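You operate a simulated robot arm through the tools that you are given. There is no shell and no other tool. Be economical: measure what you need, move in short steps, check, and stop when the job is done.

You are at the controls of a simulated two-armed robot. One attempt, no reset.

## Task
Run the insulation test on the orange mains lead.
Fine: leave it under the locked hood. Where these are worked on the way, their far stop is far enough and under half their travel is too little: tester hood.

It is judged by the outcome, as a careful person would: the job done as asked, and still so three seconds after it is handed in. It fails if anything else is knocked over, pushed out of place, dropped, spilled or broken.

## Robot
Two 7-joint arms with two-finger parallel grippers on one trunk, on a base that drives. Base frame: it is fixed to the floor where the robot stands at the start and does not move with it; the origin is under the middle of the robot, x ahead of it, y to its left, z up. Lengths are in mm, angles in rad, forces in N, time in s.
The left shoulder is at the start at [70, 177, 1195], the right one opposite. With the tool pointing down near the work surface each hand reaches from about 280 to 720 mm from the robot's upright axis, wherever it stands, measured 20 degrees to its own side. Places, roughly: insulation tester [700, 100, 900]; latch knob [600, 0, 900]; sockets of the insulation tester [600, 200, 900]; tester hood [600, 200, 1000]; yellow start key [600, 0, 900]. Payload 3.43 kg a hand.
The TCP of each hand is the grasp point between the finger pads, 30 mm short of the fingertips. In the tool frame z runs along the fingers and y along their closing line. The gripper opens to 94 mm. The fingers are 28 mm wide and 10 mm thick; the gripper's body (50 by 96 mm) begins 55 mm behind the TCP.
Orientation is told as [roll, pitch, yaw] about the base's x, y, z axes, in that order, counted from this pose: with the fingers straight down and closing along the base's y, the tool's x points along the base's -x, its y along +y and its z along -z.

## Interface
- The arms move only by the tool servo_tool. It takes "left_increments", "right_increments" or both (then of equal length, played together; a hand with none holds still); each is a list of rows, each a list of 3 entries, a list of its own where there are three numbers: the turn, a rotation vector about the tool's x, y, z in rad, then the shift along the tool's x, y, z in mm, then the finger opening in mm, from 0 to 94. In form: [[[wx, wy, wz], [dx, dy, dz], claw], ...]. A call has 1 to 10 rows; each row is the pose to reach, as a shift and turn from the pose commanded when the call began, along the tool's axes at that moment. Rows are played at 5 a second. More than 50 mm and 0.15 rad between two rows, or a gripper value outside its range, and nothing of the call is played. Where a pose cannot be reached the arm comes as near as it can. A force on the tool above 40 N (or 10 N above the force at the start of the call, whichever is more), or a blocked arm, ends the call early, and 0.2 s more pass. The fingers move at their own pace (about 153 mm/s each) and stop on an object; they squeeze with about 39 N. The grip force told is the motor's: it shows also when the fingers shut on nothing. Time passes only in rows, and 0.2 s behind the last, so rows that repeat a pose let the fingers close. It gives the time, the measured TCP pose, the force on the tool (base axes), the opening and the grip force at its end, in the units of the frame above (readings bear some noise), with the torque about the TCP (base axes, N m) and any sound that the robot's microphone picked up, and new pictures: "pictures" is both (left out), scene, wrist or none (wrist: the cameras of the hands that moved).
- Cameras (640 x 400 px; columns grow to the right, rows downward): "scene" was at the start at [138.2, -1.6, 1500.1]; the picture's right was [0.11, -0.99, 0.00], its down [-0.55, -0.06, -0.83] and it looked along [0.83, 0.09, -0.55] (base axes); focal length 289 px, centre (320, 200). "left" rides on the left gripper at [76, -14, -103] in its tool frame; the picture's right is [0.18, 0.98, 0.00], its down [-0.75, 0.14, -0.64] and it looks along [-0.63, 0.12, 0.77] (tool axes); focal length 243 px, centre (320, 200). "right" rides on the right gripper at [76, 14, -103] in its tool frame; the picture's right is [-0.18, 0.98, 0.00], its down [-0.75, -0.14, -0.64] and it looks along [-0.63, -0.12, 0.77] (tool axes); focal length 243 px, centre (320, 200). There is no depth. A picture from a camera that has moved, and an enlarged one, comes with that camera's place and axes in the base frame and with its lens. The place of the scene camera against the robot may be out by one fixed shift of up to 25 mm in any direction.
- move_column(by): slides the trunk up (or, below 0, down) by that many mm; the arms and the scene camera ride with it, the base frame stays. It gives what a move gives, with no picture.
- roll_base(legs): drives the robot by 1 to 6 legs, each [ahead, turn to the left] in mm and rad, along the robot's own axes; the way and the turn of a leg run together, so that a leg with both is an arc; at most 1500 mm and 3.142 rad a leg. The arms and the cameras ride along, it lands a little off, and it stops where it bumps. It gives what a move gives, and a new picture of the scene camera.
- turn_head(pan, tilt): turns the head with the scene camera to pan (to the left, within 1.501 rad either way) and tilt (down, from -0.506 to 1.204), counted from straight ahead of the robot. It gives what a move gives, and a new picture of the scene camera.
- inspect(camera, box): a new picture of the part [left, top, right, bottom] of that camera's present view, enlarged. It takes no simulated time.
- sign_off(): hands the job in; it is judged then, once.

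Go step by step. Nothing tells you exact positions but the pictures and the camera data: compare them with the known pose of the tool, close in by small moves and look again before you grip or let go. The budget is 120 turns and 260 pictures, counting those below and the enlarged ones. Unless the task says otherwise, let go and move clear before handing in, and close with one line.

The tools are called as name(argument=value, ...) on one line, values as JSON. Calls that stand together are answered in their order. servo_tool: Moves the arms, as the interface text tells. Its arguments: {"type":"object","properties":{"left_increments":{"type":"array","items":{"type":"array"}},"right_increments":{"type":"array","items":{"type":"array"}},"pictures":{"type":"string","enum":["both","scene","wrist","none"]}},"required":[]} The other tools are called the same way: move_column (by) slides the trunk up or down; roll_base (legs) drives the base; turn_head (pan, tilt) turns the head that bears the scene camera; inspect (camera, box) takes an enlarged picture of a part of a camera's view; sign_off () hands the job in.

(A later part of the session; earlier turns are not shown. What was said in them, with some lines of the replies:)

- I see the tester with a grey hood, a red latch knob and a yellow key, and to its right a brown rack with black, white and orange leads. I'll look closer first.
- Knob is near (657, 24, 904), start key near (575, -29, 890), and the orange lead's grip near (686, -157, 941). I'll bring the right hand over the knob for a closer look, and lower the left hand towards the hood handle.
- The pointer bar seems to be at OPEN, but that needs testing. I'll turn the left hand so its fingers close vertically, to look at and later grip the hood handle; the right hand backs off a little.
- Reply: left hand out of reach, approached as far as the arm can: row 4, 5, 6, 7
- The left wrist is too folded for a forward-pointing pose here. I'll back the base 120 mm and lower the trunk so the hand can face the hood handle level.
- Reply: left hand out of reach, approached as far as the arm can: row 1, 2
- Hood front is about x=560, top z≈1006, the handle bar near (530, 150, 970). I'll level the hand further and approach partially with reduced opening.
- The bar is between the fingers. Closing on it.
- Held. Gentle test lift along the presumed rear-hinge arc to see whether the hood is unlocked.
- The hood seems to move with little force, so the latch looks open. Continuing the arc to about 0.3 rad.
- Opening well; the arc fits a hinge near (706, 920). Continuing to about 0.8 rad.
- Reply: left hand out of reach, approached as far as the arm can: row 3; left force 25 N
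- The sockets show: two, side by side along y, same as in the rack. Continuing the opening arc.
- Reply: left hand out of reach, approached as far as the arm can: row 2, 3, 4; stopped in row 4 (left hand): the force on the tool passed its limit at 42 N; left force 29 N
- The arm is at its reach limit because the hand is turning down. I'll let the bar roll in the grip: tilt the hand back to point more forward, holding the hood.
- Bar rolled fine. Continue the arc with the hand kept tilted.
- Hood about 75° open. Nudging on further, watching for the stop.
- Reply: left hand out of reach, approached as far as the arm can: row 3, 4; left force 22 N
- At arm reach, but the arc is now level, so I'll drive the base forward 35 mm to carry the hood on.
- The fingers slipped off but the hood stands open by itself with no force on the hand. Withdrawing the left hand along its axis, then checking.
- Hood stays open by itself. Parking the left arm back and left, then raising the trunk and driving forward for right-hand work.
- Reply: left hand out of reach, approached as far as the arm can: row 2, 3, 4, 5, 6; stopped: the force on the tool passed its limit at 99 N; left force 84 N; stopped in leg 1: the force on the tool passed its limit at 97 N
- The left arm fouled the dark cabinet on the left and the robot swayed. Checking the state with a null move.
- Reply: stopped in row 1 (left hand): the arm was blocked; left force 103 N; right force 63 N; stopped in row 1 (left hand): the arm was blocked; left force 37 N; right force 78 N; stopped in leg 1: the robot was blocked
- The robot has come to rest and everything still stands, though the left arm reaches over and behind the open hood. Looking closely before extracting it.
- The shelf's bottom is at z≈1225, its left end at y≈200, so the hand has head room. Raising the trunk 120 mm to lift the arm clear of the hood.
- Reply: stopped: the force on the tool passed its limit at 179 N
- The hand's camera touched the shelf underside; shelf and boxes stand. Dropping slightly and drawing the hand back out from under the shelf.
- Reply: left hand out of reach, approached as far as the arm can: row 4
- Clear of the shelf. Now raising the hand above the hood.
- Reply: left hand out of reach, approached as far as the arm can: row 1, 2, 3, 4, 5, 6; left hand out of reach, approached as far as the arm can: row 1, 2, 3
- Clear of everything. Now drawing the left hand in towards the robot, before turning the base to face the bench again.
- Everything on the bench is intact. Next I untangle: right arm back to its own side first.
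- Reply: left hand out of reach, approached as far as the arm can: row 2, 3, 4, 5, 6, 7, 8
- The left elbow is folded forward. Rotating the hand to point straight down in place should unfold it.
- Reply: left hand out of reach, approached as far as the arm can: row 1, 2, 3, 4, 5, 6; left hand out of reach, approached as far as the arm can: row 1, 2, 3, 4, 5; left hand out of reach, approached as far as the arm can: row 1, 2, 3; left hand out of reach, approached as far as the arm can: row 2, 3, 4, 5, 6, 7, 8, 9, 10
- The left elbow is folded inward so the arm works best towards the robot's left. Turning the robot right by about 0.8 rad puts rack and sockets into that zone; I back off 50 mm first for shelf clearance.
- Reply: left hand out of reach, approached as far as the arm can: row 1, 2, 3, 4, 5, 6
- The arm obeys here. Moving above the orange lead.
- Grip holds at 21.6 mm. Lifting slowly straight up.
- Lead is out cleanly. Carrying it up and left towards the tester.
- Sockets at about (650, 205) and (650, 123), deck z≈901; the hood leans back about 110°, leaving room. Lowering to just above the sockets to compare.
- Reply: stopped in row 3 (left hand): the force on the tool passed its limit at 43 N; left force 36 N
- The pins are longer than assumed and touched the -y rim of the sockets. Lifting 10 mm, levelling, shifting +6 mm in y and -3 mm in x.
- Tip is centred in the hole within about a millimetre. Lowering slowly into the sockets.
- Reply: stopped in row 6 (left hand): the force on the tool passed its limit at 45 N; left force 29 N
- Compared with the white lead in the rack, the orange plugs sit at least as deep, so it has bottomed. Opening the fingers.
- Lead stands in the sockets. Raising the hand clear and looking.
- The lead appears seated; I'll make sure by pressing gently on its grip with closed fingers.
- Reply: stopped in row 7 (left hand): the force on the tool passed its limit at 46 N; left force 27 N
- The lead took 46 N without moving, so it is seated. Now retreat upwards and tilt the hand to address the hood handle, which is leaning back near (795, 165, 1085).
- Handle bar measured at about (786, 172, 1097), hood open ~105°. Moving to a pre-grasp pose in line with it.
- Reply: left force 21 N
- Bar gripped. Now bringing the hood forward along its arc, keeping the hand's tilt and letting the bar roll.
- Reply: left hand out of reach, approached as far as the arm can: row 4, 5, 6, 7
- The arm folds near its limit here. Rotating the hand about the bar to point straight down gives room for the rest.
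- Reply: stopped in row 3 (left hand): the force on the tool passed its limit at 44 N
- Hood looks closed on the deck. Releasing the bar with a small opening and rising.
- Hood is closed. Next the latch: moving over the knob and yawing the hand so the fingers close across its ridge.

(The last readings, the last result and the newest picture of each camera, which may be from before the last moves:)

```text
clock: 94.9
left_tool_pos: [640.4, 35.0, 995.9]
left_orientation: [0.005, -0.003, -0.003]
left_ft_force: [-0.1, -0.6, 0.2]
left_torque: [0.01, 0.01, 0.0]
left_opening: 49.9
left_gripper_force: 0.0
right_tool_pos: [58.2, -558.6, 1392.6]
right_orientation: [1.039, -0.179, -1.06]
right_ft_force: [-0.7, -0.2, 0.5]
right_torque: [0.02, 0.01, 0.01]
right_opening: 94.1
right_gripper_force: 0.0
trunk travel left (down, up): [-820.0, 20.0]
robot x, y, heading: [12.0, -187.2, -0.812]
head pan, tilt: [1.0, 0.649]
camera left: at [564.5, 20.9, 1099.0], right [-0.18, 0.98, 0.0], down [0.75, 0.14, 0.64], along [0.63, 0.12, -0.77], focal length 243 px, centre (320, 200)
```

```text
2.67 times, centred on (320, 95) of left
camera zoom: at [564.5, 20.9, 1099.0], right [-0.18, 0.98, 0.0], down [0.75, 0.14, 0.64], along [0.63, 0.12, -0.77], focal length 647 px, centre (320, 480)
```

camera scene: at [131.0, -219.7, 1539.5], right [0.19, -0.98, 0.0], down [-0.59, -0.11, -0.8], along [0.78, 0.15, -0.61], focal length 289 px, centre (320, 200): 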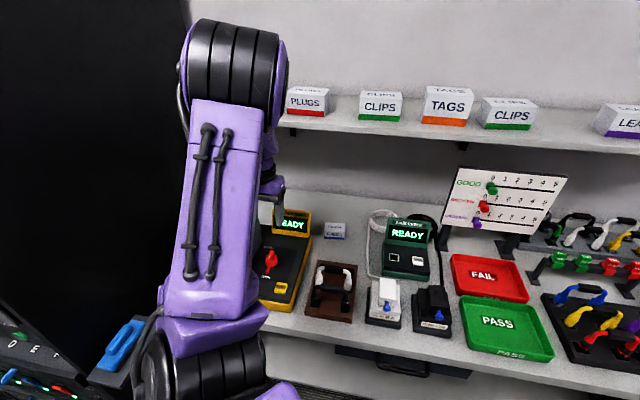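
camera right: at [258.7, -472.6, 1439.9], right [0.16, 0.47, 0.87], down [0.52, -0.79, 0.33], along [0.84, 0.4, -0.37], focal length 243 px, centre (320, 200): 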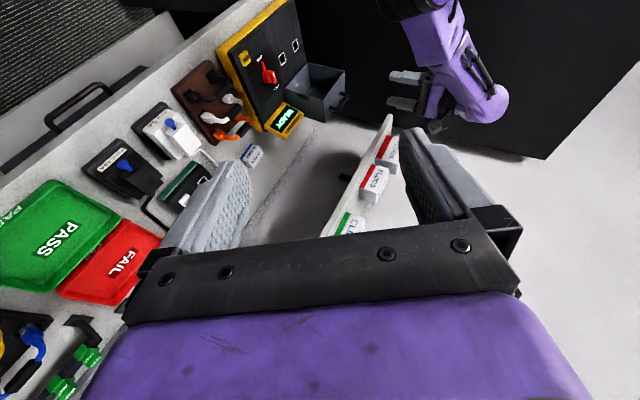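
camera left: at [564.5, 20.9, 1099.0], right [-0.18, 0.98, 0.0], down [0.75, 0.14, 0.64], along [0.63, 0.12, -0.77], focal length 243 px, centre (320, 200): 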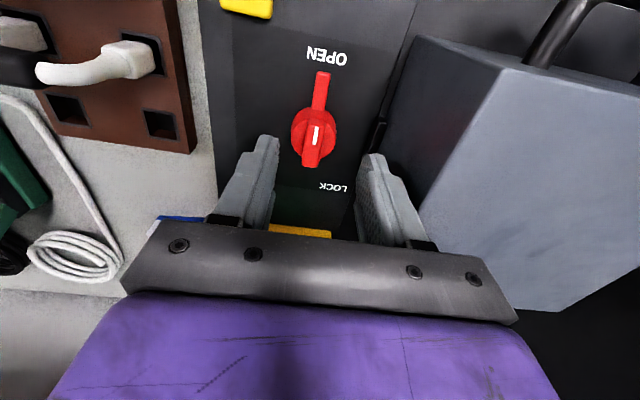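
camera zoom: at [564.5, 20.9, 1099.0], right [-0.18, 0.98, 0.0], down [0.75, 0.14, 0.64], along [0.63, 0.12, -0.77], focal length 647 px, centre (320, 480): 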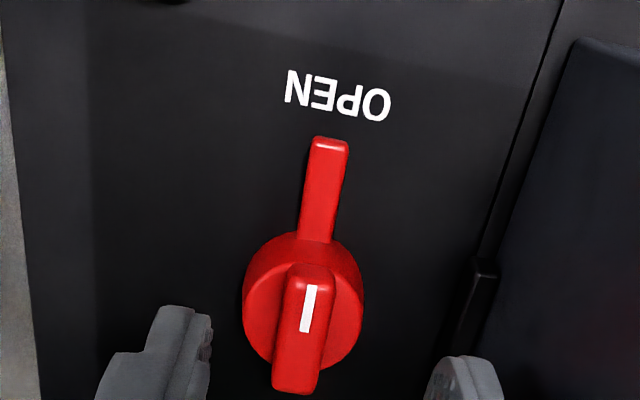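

servo_tool(left_increments=[[[0, 0, 0], [-2.5, -3.5, 14], 44], [[0, 0, 0], [-2.5, -3.5, 26], 44], [[0, 0, 0], [-2.5, -3.5, 26], 44]], pictures="none")

inspect(camera="left", box=[220, 50, 420, 220])

inspect(camera="scene", box=[230, 210, 330, 290])

```text
clock: 95.7
left_tool_pos: [645.6, 30.0, 970.6]
left_orientation: [0.006, -0.002, -0.002]
left_ft_force: [0.0, 1.3, 1.1]
left_torque: [-0.01, -0.02, 0.05]
left_opening: 44.0
left_gripper_force: 0.0
right_tool_pos: [58.3, -559.1, 1391.6]
right_orientation: [1.039, -0.182, -1.06]
right_ft_force: [0.1, -0.1, 0.6]
right_torque: [0.0, 0.01, 0.03]
right_opening: 93.8
right_gripper_force: 0.0
trunk travel left (down, up): [-820.0, 20.0]
robot x, y, heading: [11.0, -187.0, -0.814]
head pan, tilt: [1.0, 0.649]
```

```text
2.35 times, centred on (320, 135) of left
camera zoom: at [568.3, 16.5, 1073.5], right [-0.18, 0.98, 0.0], down [0.75, 0.14, 0.64], along [0.63, 0.12, -0.76], focal length 571 px, centre (320, 353)
```

zoom: 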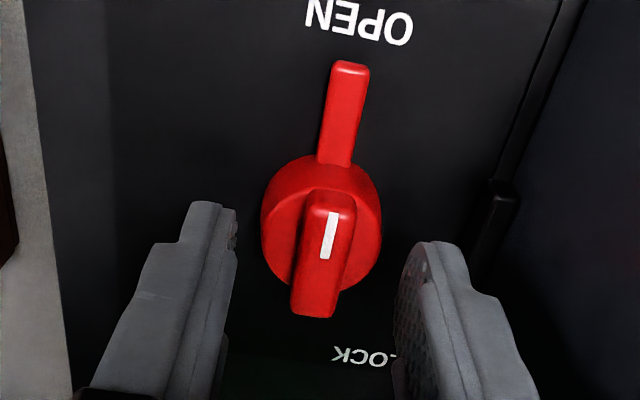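

```text
5.00 times, centred on (280, 250) of scene
camera zoom: at [129.1, -219.4, 1539.6], right [0.19, -0.98, 0.0], down [-0.59, -0.11, -0.8], along [0.78, 0.15, -0.6], focal length 1447 px, centre (520, -50)
```

zoom: 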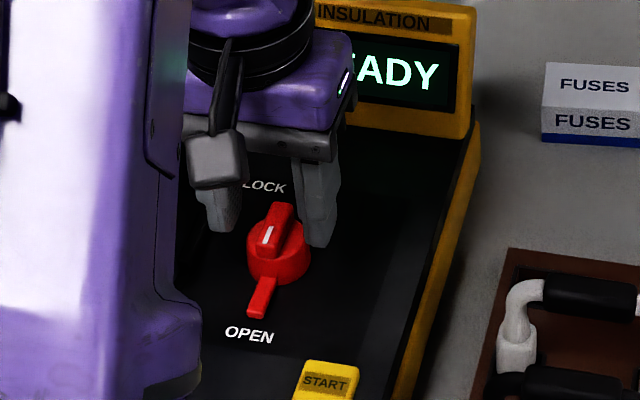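

Fingers straddle the ridge, centred. Lowering and closing on it.

servo_tool(left_increments=[[[0, 0, 0], [0, 0, 8], 44], [[0, 0, 0], [0, 0, 16], 40], [[0, 0, 0], [0, 0, 18], 20], [[0, 0, 0], [0, 0, 18], 0], [[0, 0, 0], [0, 0, 18], 0], [[0, 0, 0], [0, 0, 18], 0]], pictures="wrist")

```text
clock: 97.1
left_tool_pos: [646.4, 31.2, 954.8]
left_orientation: [0.005, -0.008, -0.003]
left_ft_force: [11.0, 2.1, 26.6]
left_torque: [0.03, 0.35, 0.0]
left_opening: 34.0
left_gripper_force: 45.4
right_tool_pos: [56.1, -560.1, 1393.1]
right_orientation: [1.043, -0.182, -1.061]
right_ft_force: [0.1, -0.5, -0.3]
right_torque: [-0.01, 0.02, 0.0]
right_opening: 94.1
right_gripper_force: 0.0
trunk travel left (down, up): [-820.0, 20.0]
robot x, y, heading: [11.9, -184.2, -0.808]
head pan, tilt: [1.0, 0.649]
camera left: at [569.2, 16.9, 1057.0], right [-0.18, 0.98, 0.0], down [0.75, 0.14, 0.65], along [0.64, 0.12, -0.76], focal length 243 px, centre (320, 200)
```

left: 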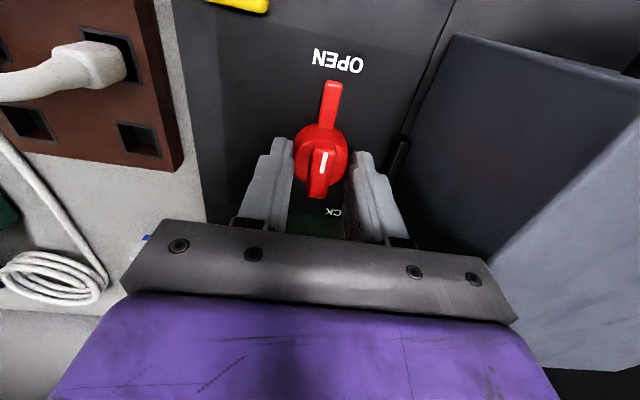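

The fingers closed on the round base, not the ridge. Raising about 9 mm to grip the ridge.

servo_tool(left_increments=[[[0, 0, 0], [0, 0, 0], 42], [[0, 0, 0], [0, 0, -5], 42], [[0, 0, 0], [0, 0, -9], 42], [[0, 0, 0], [0, 0, -9], 20], [[0, 0, 0], [0, 0, -9], 0], [[0, 0, 0], [0, 0, -9], 0]], pictures="wrist")

```text
clock: 98.5
left_tool_pos: [646.7, 30.0, 960.3]
left_orientation: [0.004, 0.001, -0.002]
left_ft_force: [-3.7, -1.0, -1.3]
left_torque: [-0.03, 0.32, -0.02]
left_opening: 33.2
left_gripper_force: 44.9
right_tool_pos: [58.4, -558.7, 1392.9]
right_orientation: [1.04, -0.181, -1.061]
right_ft_force: [0.1, -0.7, 0.4]
right_torque: [0.03, 0.0, 0.0]
right_opening: 93.9
right_gripper_force: 0.1
trunk travel left (down, up): [-820.0, 20.0]
robot x, y, heading: [7.0, -187.7, -0.811]
head pan, tilt: [1.0, 0.649]
camera left: at [568.9, 17.1, 1063.9], right [-0.18, 0.98, 0.0], down [0.75, 0.14, 0.64], along [0.63, 0.12, -0.77], focal length 243 px, centre (320, 200)
```

left: 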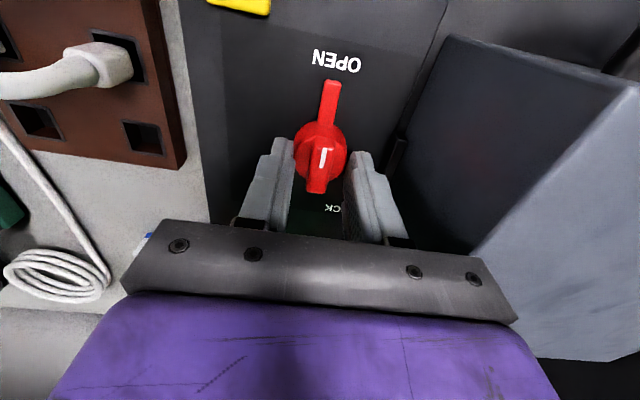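

servo_tool(left_increments=[[[0, 0, 0], [0, 0, 0], 42], [[0, 0, 0], [0, 0, -6], 42], [[0, 0, 0], [0, 0, -10], 42], [[0, 0, 0], [0, 0, -10], 20], [[0, 0, 0], [0, 0, -10], 0], [[0, 0, 0], [0, 0, -10], 0]], pictures="wrist")

```text
clock: 99.9
left_tool_pos: [645.5, 30.9, 970.2]
left_orientation: [0.002, -0.002, -0.001]
left_ft_force: [0.9, -0.1, 0.6]
left_torque: [0.0, 0.24, -0.01]
left_opening: 12.8
left_gripper_force: 45.0
right_tool_pos: [57.5, -557.9, 1392.2]
right_orientation: [1.04, -0.182, -1.061]
right_ft_force: [0.6, 0.3, 0.0]
right_torque: [0.0, -0.01, 0.02]
right_opening: 94.2
right_gripper_force: 0.1
trunk travel left (down, up): [-820.0, 20.0]
robot x, y, heading: [11.8, -192.5, -0.811]
head pan, tilt: [1.0, 0.649]
camera left: at [569.5, 17.1, 1073.7], right [-0.18, 0.98, 0.0], down [0.75, 0.14, 0.64], along [0.63, 0.12, -0.77], focal length 243 px, centre (320, 200)
```

left: 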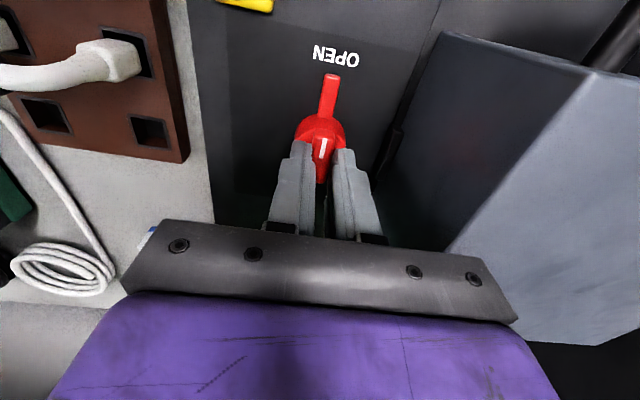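

Ridge gripped (12.8 mm). Turning it clockwise (arm from OPEN over towards the hood), about the knob's axis.

servo_tool(left_increments=[[[0, 0, 0.15], [0.1, -0.8, 0], 0], [[0, 0, 0.3], [0.25, -1.6, 0], 0], [[0, 0, 0.45], [0.55, -2.4, 0], 0], [[0, 0, 0.6], [1, -3.1, 0], 0], [[0, 0, 0.75], [1.5, -3.75, 0], 0], [[0, 0, 0.9], [2.1, -4.3, 0], 0], [[0, 0, 1.05], [2.8, -4.8, 0], 0], [[0, 0, 1.2], [3.5, -5.1, 0], 0], [[0, 0, 1.35], [4.3, -5.4, 0], 0], [[0, 0, 1.5], [5.1, -5.5, 0], 0]], pictures="both")

inspect(camera="scene", box=[230, 210, 330, 290])

```text
clock: 101.9
left_tool_pos: [647.1, 31.2, 969.7]
left_orientation: [0.01, 0.005, -1.3]
left_ft_force: [4.6, 16.3, -2.3]
left_torque: [-0.86, -0.41, 0.01]
left_opening: 13.0
left_gripper_force: 44.9
right_tool_pos: [59.2, -555.8, 1393.2]
right_orientation: [1.04, -0.186, -1.061]
right_ft_force: [-0.4, 0.2, -0.7]
right_torque: [0.05, -0.04, -0.02]
right_opening: 93.9
right_gripper_force: 0.1
trunk travel left (down, up): [-820.0, 20.0]
robot x, y, heading: [10.2, -183.2, -0.806]
head pan, tilt: [1.0, 0.649]
stopped in row 9 (left hand): the force on the tool passed its limit at 41 N (the readings are from after the stop); the commanded pose is now the measured one
camera scene: at [131.8, -216.0, 1538.9], right [0.19, -0.98, 0.0], down [-0.59, -0.12, -0.8], along [0.78, 0.15, -0.61], focal length 289 px, centre (320, 200)
camera left: at [610.8, 100.0, 1074.2], right [0.9, 0.44, 0.01], down [0.33, -0.69, 0.64], along [0.29, -0.57, -0.77], focal length 243 px, centre (320, 200)
```

scene: 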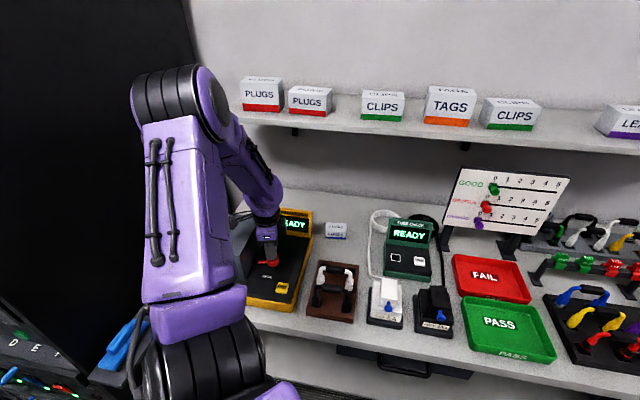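
left: 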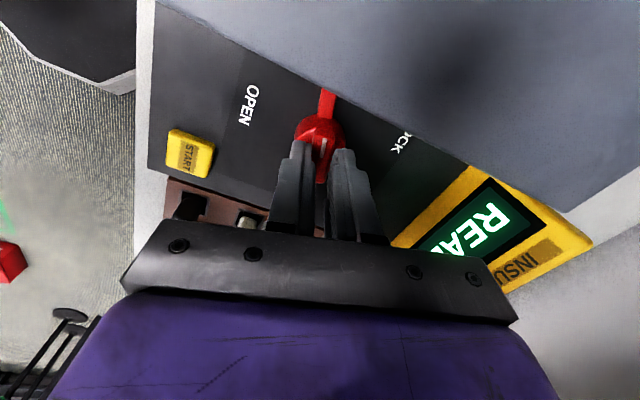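

```text
5.00 times, centred on (280, 250) of scene
camera zoom: at [131.8, -216.0, 1538.9], right [0.19, -0.98, 0.0], down [-0.59, -0.12, -0.8], along [0.78, 0.15, -0.61], focal length 1447 px, centre (520, -50)
```

zoom: 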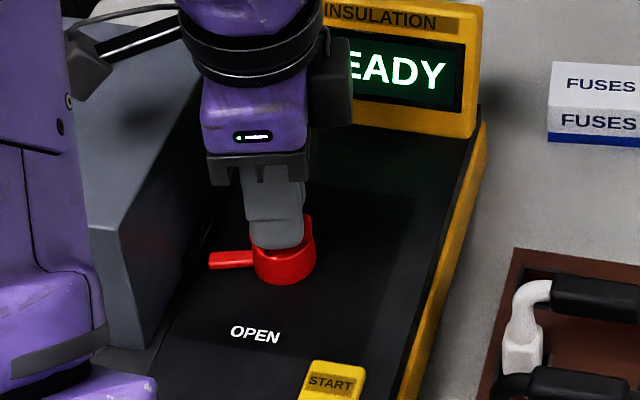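

The arm has swung ~75° towards the hood; the side force shows the axis is right under the TCP. Turning on in place.

servo_tool(left_increments=[[[0, 0, 0.08], [0, 0, 0], 0], [[0, 0, 0.16], [0, 0, 0], 0], [[0, 0, 0.24], [0, 0, 0], 0], [[0, 0, 0.32], [0, 0, 0], 0], [[0, 0, 0.4], [0, 0, 0], 0]], pictures="wrist")

inspect(camera="scene", box=[230, 210, 330, 290])

```text
clock: 103.1
left_tool_pos: [646.5, 29.4, 970.8]
left_orientation: [0.007, 0.004, -1.7]
left_ft_force: [3.3, 21.0, 1.0]
left_torque: [0.09, -0.02, 1.51]
left_opening: 15.7
left_gripper_force: 45.0
right_tool_pos: [58.3, -553.6, 1391.8]
right_orientation: [1.038, -0.185, -1.058]
right_ft_force: [0.9, -0.6, -0.5]
right_torque: [-0.01, -0.01, 0.0]
right_opening: 93.8
right_gripper_force: 0.1
trunk travel left (down, up): [-820.0, 20.0]
robot x, y, heading: [11.4, -187.2, -0.812]
head pan, tilt: [1.0, 0.649]
camera left: at [640.5, 107.9, 1074.1], right [1.0, 0.06, 0.01], down [0.04, -0.77, 0.64], along [0.04, -0.64, -0.77], focal length 243 px, centre (320, 200)
```

left: 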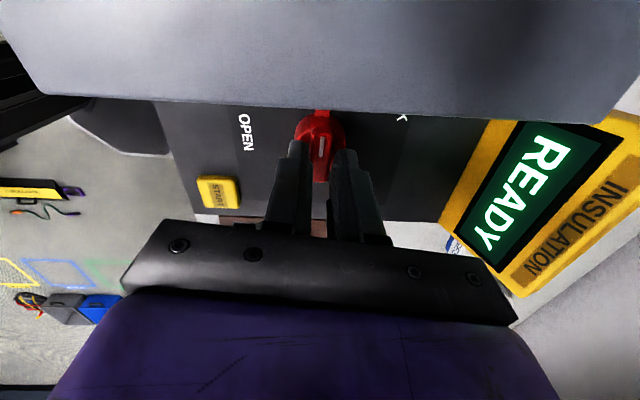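

```text
5.00 times, centred on (280, 250) of scene
camera zoom: at [131.0, -213.4, 1539.6], right [0.19, -0.98, 0.0], down [-0.59, -0.12, -0.8], along [0.78, 0.15, -0.61], focal length 1447 px, centre (520, -50)
```

zoom: 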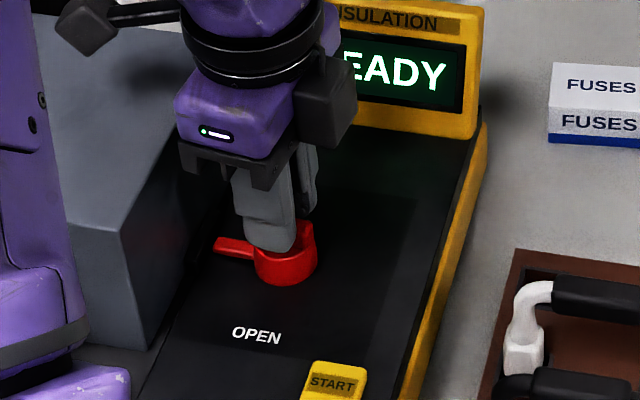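

Torque rises to 1.5 N m with the arm at 90° onto the hood tab: that is the LOCK stop. Releasing and lifting to check.

servo_tool(left_increments=[[[0, 0, -0.05], [0, 0, 0], 20], [[0, 0, -0.1], [0, 0, 0], 44], [[0, 0, -0.1], [0, 0, 0], 44], [[0, 0, -0.1], [0, 0, -30], 44], [[0, 0, -0.1], [0, 0, -75], 44], [[0, 0, -0.1], [0, 0, -120], 44]], pictures="none")

inspect(camera="scene", box=[230, 210, 330, 290])

inspect(camera="left", box=[120, 0, 520, 250])

```text
clock: 104.5
left_tool_pos: [643.9, 26.4, 1092.8]
left_orientation: [0.006, 0.008, -1.6]
left_ft_force: [-0.2, -0.4, -0.1]
left_torque: [0.01, -0.01, 0.0]
left_opening: 43.9
left_gripper_force: 0.1
right_tool_pos: [57.0, -560.5, 1391.7]
right_orientation: [1.042, -0.179, -1.061]
right_ft_force: [0.3, -0.2, 0.5]
right_torque: [0.0, 0.0, -0.01]
right_opening: 93.9
right_gripper_force: 0.1
trunk travel left (down, up): [-820.0, 20.0]
robot x, y, heading: [9.6, -186.4, -0.81]
head pan, tilt: [1.0, 0.649]
```

```text
5.00 times, centred on (280, 250) of scene
camera zoom: at [128.7, -220.5, 1539.6], right [0.19, -0.98, 0.0], down [-0.59, -0.11, -0.8], along [0.78, 0.15, -0.6], focal length 1447 px, centre (520, -50)
```

zoom: 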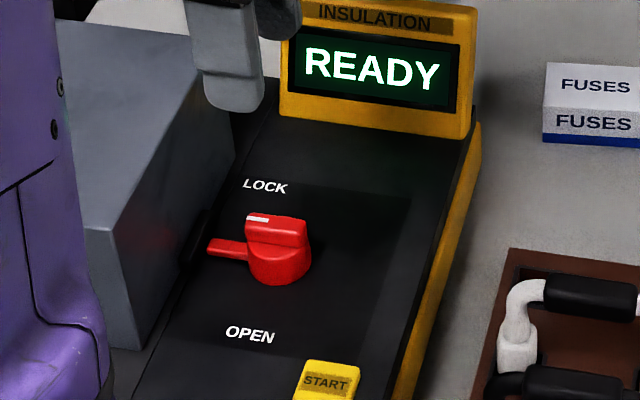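

```text
1.60 times, centred on (320, 125) of left
camera zoom: at [629.9, 102.7, 1196.3], right [0.99, 0.15, 0.01], down [0.11, -0.76, 0.64], along [0.11, -0.63, -0.77], focal length 388 px, centre (320, 320)
```

zoom: 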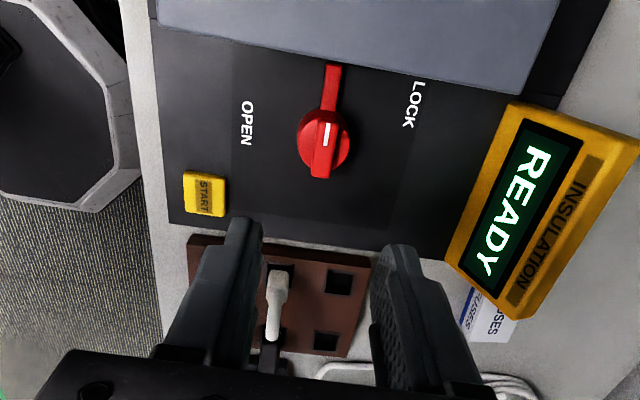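

Knob's arm sits exactly at 90°, over the hood's tab – locked. Now moving over the START key near (566, -22) with fingers closed.

servo_tool(left_increments=[[[0, 0, 0], [-25, -38, 0], 0], [[0, 0, 0], [-50, -77, 0], 0], [[0, 0, 0], [-50, -77, 40], 0], [[0, 0, 0], [-50, -77, 80], 0], [[0, 0, 0], [-50, -77, 110], 0], [[0, 0, 0], [-50, -77, 110], 0]], pictures="wrist")

inspect(camera="scene", box=[250, 230, 330, 310])

```text
clock: 105.9
left_tool_pos: [563.9, -21.1, 980.7]
left_orientation: [0.009, 0.008, -1.599]
left_ft_force: [-0.2, 0.1, -0.6]
left_torque: [-0.01, 0.01, -0.01]
left_opening: 0.0
left_gripper_force: 32.8
right_tool_pos: [56.9, -558.4, 1392.1]
right_orientation: [1.038, -0.183, -1.062]
right_ft_force: [-0.6, 0.2, -0.3]
right_torque: [-0.02, 0.01, 0.0]
right_opening: 94.1
right_gripper_force: 0.0
trunk travel left (down, up): [-820.0, 20.0]
robot x, y, heading: [10.9, -183.9, -0.811]
head pan, tilt: [1.0, 0.649]
camera left: at [551.8, 55.4, 1085.3], right [0.99, 0.15, 0.01], down [0.11, -0.76, 0.64], along [0.11, -0.63, -0.77], focal length 243 px, centre (320, 200)
```

left: 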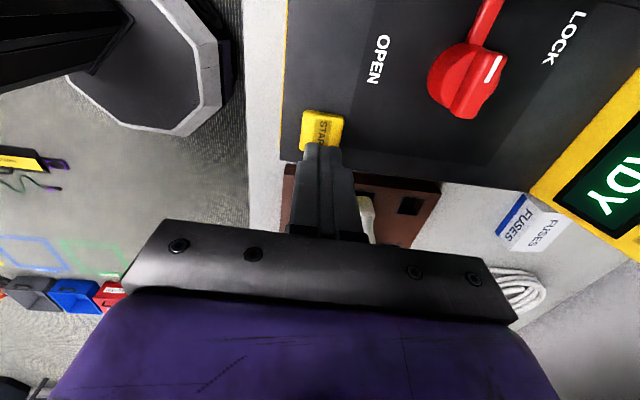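

```text
5.00 times, centred on (290, 270) of scene
camera zoom: at [130.5, -218.0, 1539.5], right [0.19, -0.98, 0.0], down [-0.59, -0.11, -0.8], along [0.78, 0.15, -0.6], focal length 1447 px, centre (470, -150)
```

zoom: 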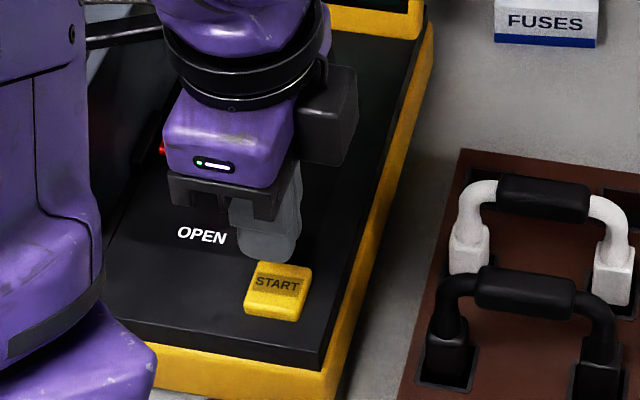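

servo_tool(left_increments=[[[0, 0, 0], [2, 2.5, 15], 0], [[0, 0, 0], [2, 2.5, 28], 0], [[0, 0, 0], [2, 2.5, 34], 0], [[0, 0, 0], [2, 2.5, 39], 0], [[0, 0, 0], [2, 2.5, 43], 0], [[0, 0, 0], [2, 2.5, 47], 0], [[0, 0, 0], [2, 2.5, 51], 0]], pictures="scene")

```text
clock: 107.3
left_tool_pos: [569.6, -19.2, 942.8]
left_orientation: [0.019, 0.011, -1.599]
left_ft_force: [-6.2, 2.6, 25.3]
left_torque: [-0.13, 0.17, -0.04]
left_opening: 0.0
left_gripper_force: 32.9
right_tool_pos: [52.2, -560.6, 1391.7]
right_orientation: [1.045, -0.184, -1.061]
right_ft_force: [-0.3, -0.1, -0.1]
right_torque: [0.01, -0.01, 0.01]
right_opening: 94.0
right_gripper_force: 0.1
trunk travel left (down, up): [-820.0, 20.0]
robot x, y, heading: [11.1, -188.3, -0.813]
head pan, tilt: [1.0, 0.649]
heard: click
stopped in row 6 (left hand): the force on the tool passed its limit at 43 N (the readings are from after the stop); the commanded pose is now the measured one
camera scene: at [123.7, -219.7, 1540.2], right [0.19, -0.98, 0.0], down [-0.59, -0.11, -0.8], along [0.78, 0.15, -0.6], focal length 289 px, centre (320, 200)
```

scene: 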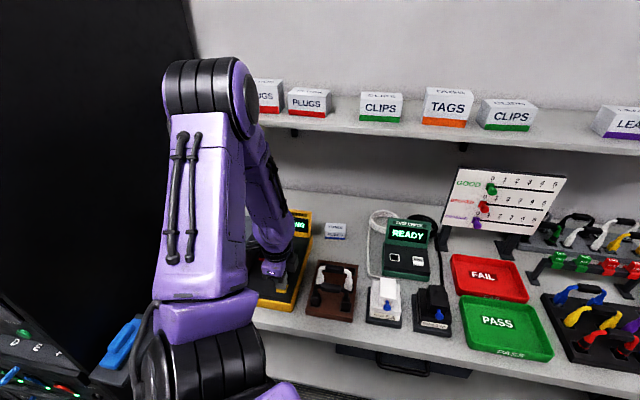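

A click was heard and the display now ends in "…NG" (testing). Lifting off and watching the display.

servo_tool(left_increments=[[[0, 0, 0], [0, 0, -20], 0], [[0, 0, 0], [0, -10, -60], 0], [[0, 0, 0], [-10, -30, -100], 0], [[0, 0, 0], [-40, -50, -140], 0], [[0, 0, 0], [-80, -60, -160], 0], [[0, 0, 0], [-120, -60, -170], 0], [[0, 0, 0], [-120, -60, -170], 0]], pictures="none")

inspect(camera="scene", box=[230, 190, 350, 310])

```text
refused: row 4 steps farther than a row can; nothing moved
```

```text
3.33 times, centred on (290, 250) of scene
camera zoom: at [123.7, -219.7, 1540.2], right [0.19, -0.98, 0.0], down [-0.59, -0.11, -0.8], along [0.78, 0.15, -0.6], focal length 964 px, centre (420, 33)
```

zoom: 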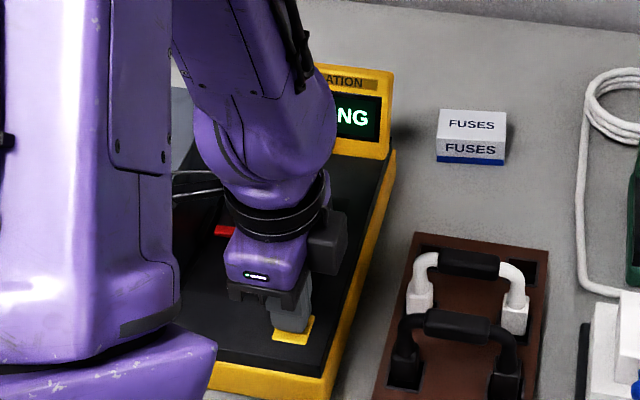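

servo_tool(left_increments=[[[0, 0, 0], [0, 0, -20], 0], [[0, 0, 0], [0, -5, -60], 0], [[0, 0, 0], [0, -15, -100], 0], [[0, 0, 0], [-20, -25, -140], 0], [[0, 0, 0], [-60, -30, -155], 0], [[0, 0, 0], [-100, -35, -165], 0], [[0, 0, 0], [-140, -35, -170], 0], [[0, 0, 0], [-140, -35, -170], 0]], pictures="none")

inspect(camera="scene", box=[200, 190, 350, 310])

```text
clock: 109.1
left_tool_pos: [531.8, -159.9, 1104.0]
left_orientation: [0.012, 0.009, -1.601]
left_ft_force: [0.2, -0.3, 0.0]
left_torque: [-0.02, 0.01, 0.03]
left_opening: 0.0
left_gripper_force: 32.9
right_tool_pos: [58.8, -557.2, 1391.7]
right_orientation: [1.041, -0.185, -1.062]
right_ft_force: [0.1, 0.9, -0.2]
right_torque: [-0.02, -0.02, -0.04]
right_opening: 94.2
right_gripper_force: 0.0
trunk travel left (down, up): [-820.0, 20.0]
robot x, y, heading: [10.0, -186.4, -0.809]
head pan, tilt: [1.0, 0.649]
```

```text
3.33 times, centred on (275, 250) of scene
camera zoom: at [130.0, -217.8, 1539.6], right [0.19, -0.98, 0.0], down [-0.59, -0.11, -0.8], along [0.78, 0.15, -0.6], focal length 964 px, centre (470, 33)
```

zoom: 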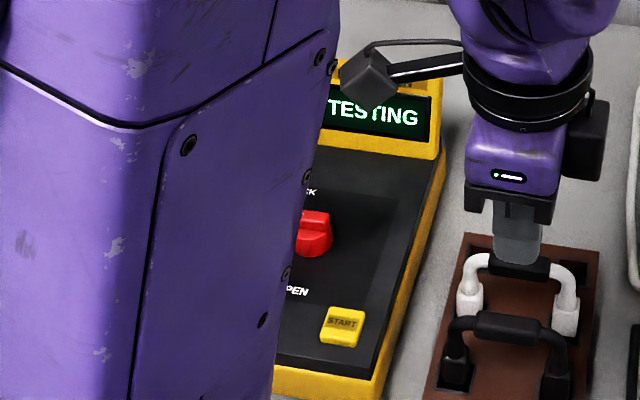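

The display shows TESTING. Raising the hand and waiting for the result.

servo_tool(left_increments=[[[0, 0, 0], [0, 0, -40], 0], [[0, 0, 0], [0, 0, -80], 0], [[0, 0, 0], [0, 0, -110], 0], [[0, 0, 0], [0, 0, -110], 0], [[0, 0, 0], [0, 0, -110], 0], [[0, 0, 0], [0, 0, -110], 0], [[0, 0, 0], [0, 0, -110], 0], [[0, 0, 0], [0, 0, -110], 0], [[0, 0, 0], [0, 0, -110], 0], [[0, 0, 0], [0, 0, -110], 0]], pictures="scene")

```text
clock: 111.3
left_tool_pos: [537.9, -158.9, 1210.3]
left_orientation: [0.003, 0.0, -1.596]
left_ft_force: [0.2, 0.9, -0.3]
left_torque: [-0.01, -0.04, 0.02]
left_opening: 0.0
left_gripper_force: 32.7
left hand out of reach, approached as far as the arm can: row 3, 4, 5, 6, 7, 8, 9, 10
right_tool_pos: [57.6, -558.1, 1392.2]
right_orientation: [1.04, -0.182, -1.061]
right_ft_force: [-0.1, -0.2, -0.6]
right_torque: [-0.02, 0.04, 0.0]
right_opening: 93.9
right_gripper_force: 0.0
trunk travel left (down, up): [-820.0, 20.0]
robot x, y, heading: [8.3, -190.4, -0.805]
head pan, tilt: [1.0, 0.649]
camera scene: at [129.9, -218.9, 1539.6], right [0.19, -0.98, 0.0], down [-0.59, -0.11, -0.8], along [0.78, 0.15, -0.6], focal length 289 px, centre (320, 200)
```

scene: 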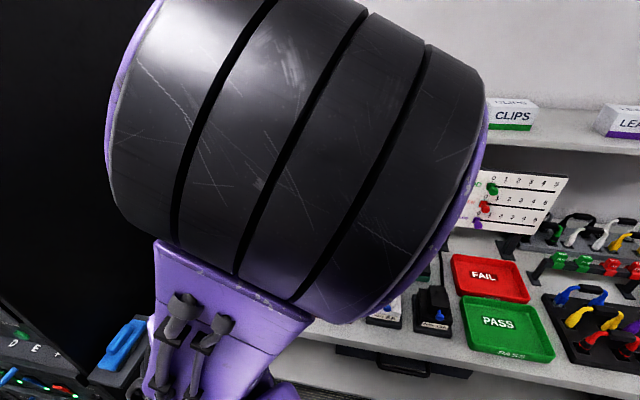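

servo_tool(left_increments=[[[0, 0, 0], [-15, 30, 5], 0], [[0, 0, 0], [-30, 65, 10], 0], [[0, 0, 0], [-45, 100, 10], 0], [[0, 0, 0], [-60, 125, 10], 0], [[0, 0, 0], [-60, 125, 10], 0], [[0, 0, 0], [-60, 125, 10], 0], [[0, 0, 0], [-60, 125, 10], 0], [[0, 0, 0], [-60, 125, 10], 0]], pictures="scene")

```text
clock: 113.1
left_tool_pos: [659.7, -224.2, 1202.5]
left_orientation: [0.016, 0.007, -1.601]
left_ft_force: [0.1, -0.1, -0.4]
left_torque: [0.04, -0.04, 0.0]
left_opening: 0.0
left_gripper_force: 33.4
right_tool_pos: [57.9, -557.2, 1391.8]
right_orientation: [1.039, -0.182, -1.061]
right_ft_force: [-0.4, -0.7, 0.7]
right_torque: [0.05, 0.01, 0.01]
right_opening: 93.9
right_gripper_force: 0.1
trunk travel left (down, up): [-820.0, 20.0]
robot x, y, heading: [9.6, -191.6, -0.807]
head pan, tilt: [1.0, 0.649]
camera scene: at [129.9, -218.5, 1539.6], right [0.19, -0.98, 0.0], down [-0.59, -0.11, -0.8], along [0.78, 0.15, -0.6], focal length 289 px, centre (320, 200)
```

scene: 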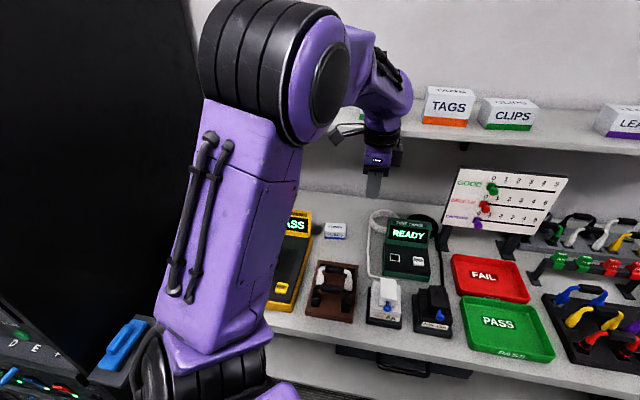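

The display shows "…ASS": PASS. A last move aside to check hood, latch and surroundings.

servo_tool(left_increments=[[[0, 0, 0], [-40, 0, 0], 0], [[0, 0, 0], [-80, 0, 0], 0], [[0, 0, 0], [-120, -10, 0], 0], [[0, 0, 0], [-160, -20, 0], 0], [[0, 0, 0], [-200, -30, 0], 0]], pictures="scene")

inspect(camera="scene", box=[180, 180, 360, 320])

```text
clock: 114.3
left_tool_pos: [627.0, -423.0, 1201.2]
left_orientation: [0.014, 0.01, -1.598]
left_ft_force: [-0.4, -1.2, 0.3]
left_torque: [-0.01, 0.0, -0.02]
left_opening: 0.1
left_gripper_force: 32.5
right_tool_pos: [59.7, -560.5, 1390.9]
right_orientation: [1.041, -0.181, -1.06]
right_ft_force: [0.3, 0.8, -0.1]
right_torque: [0.02, 0.01, 0.01]
right_opening: 94.0
right_gripper_force: 0.1
trunk travel left (down, up): [-820.0, 20.0]
robot x, y, heading: [7.1, -188.8, -0.812]
head pan, tilt: [1.0, 0.649]
camera scene: at [130.1, -221.1, 1539.5], right [0.19, -0.98, 0.0], down [-0.59, -0.11, -0.8], along [0.78, 0.15, -0.6], focal length 289 px, centre (320, 200)
```

scene: 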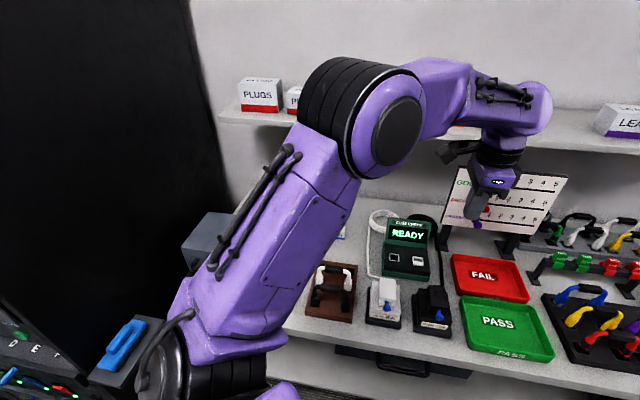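

```text
2.86 times, centred on (270, 250) of scene
camera zoom: at [130.1, -221.1, 1539.5], right [0.19, -0.98, 0.0], down [-0.59, -0.11, -0.8], along [0.78, 0.15, -0.6], focal length 827 px, centre (463, 57)
```

zoom: 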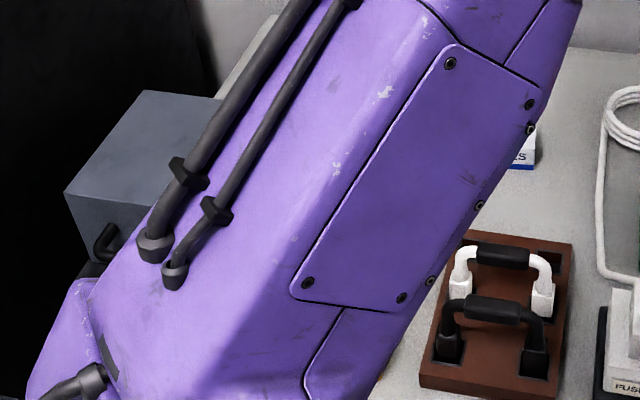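

The hood is closed with the latch turned to its stop, and the display read PASS. The hand is clear and nothing on the bench or shelf looks moved, so I'm handing in.

sign_off()

```text
The job is handed in.
```

The orange mains lead was tested and the tester display read PASS; I left it plugged in under the closed hood, with the latch turned to its stop. On the way the robot's left arm hit the dark cabinet and the shelf hard (up to about 180 N), but nothing in the pictures looked moved or knocked over.
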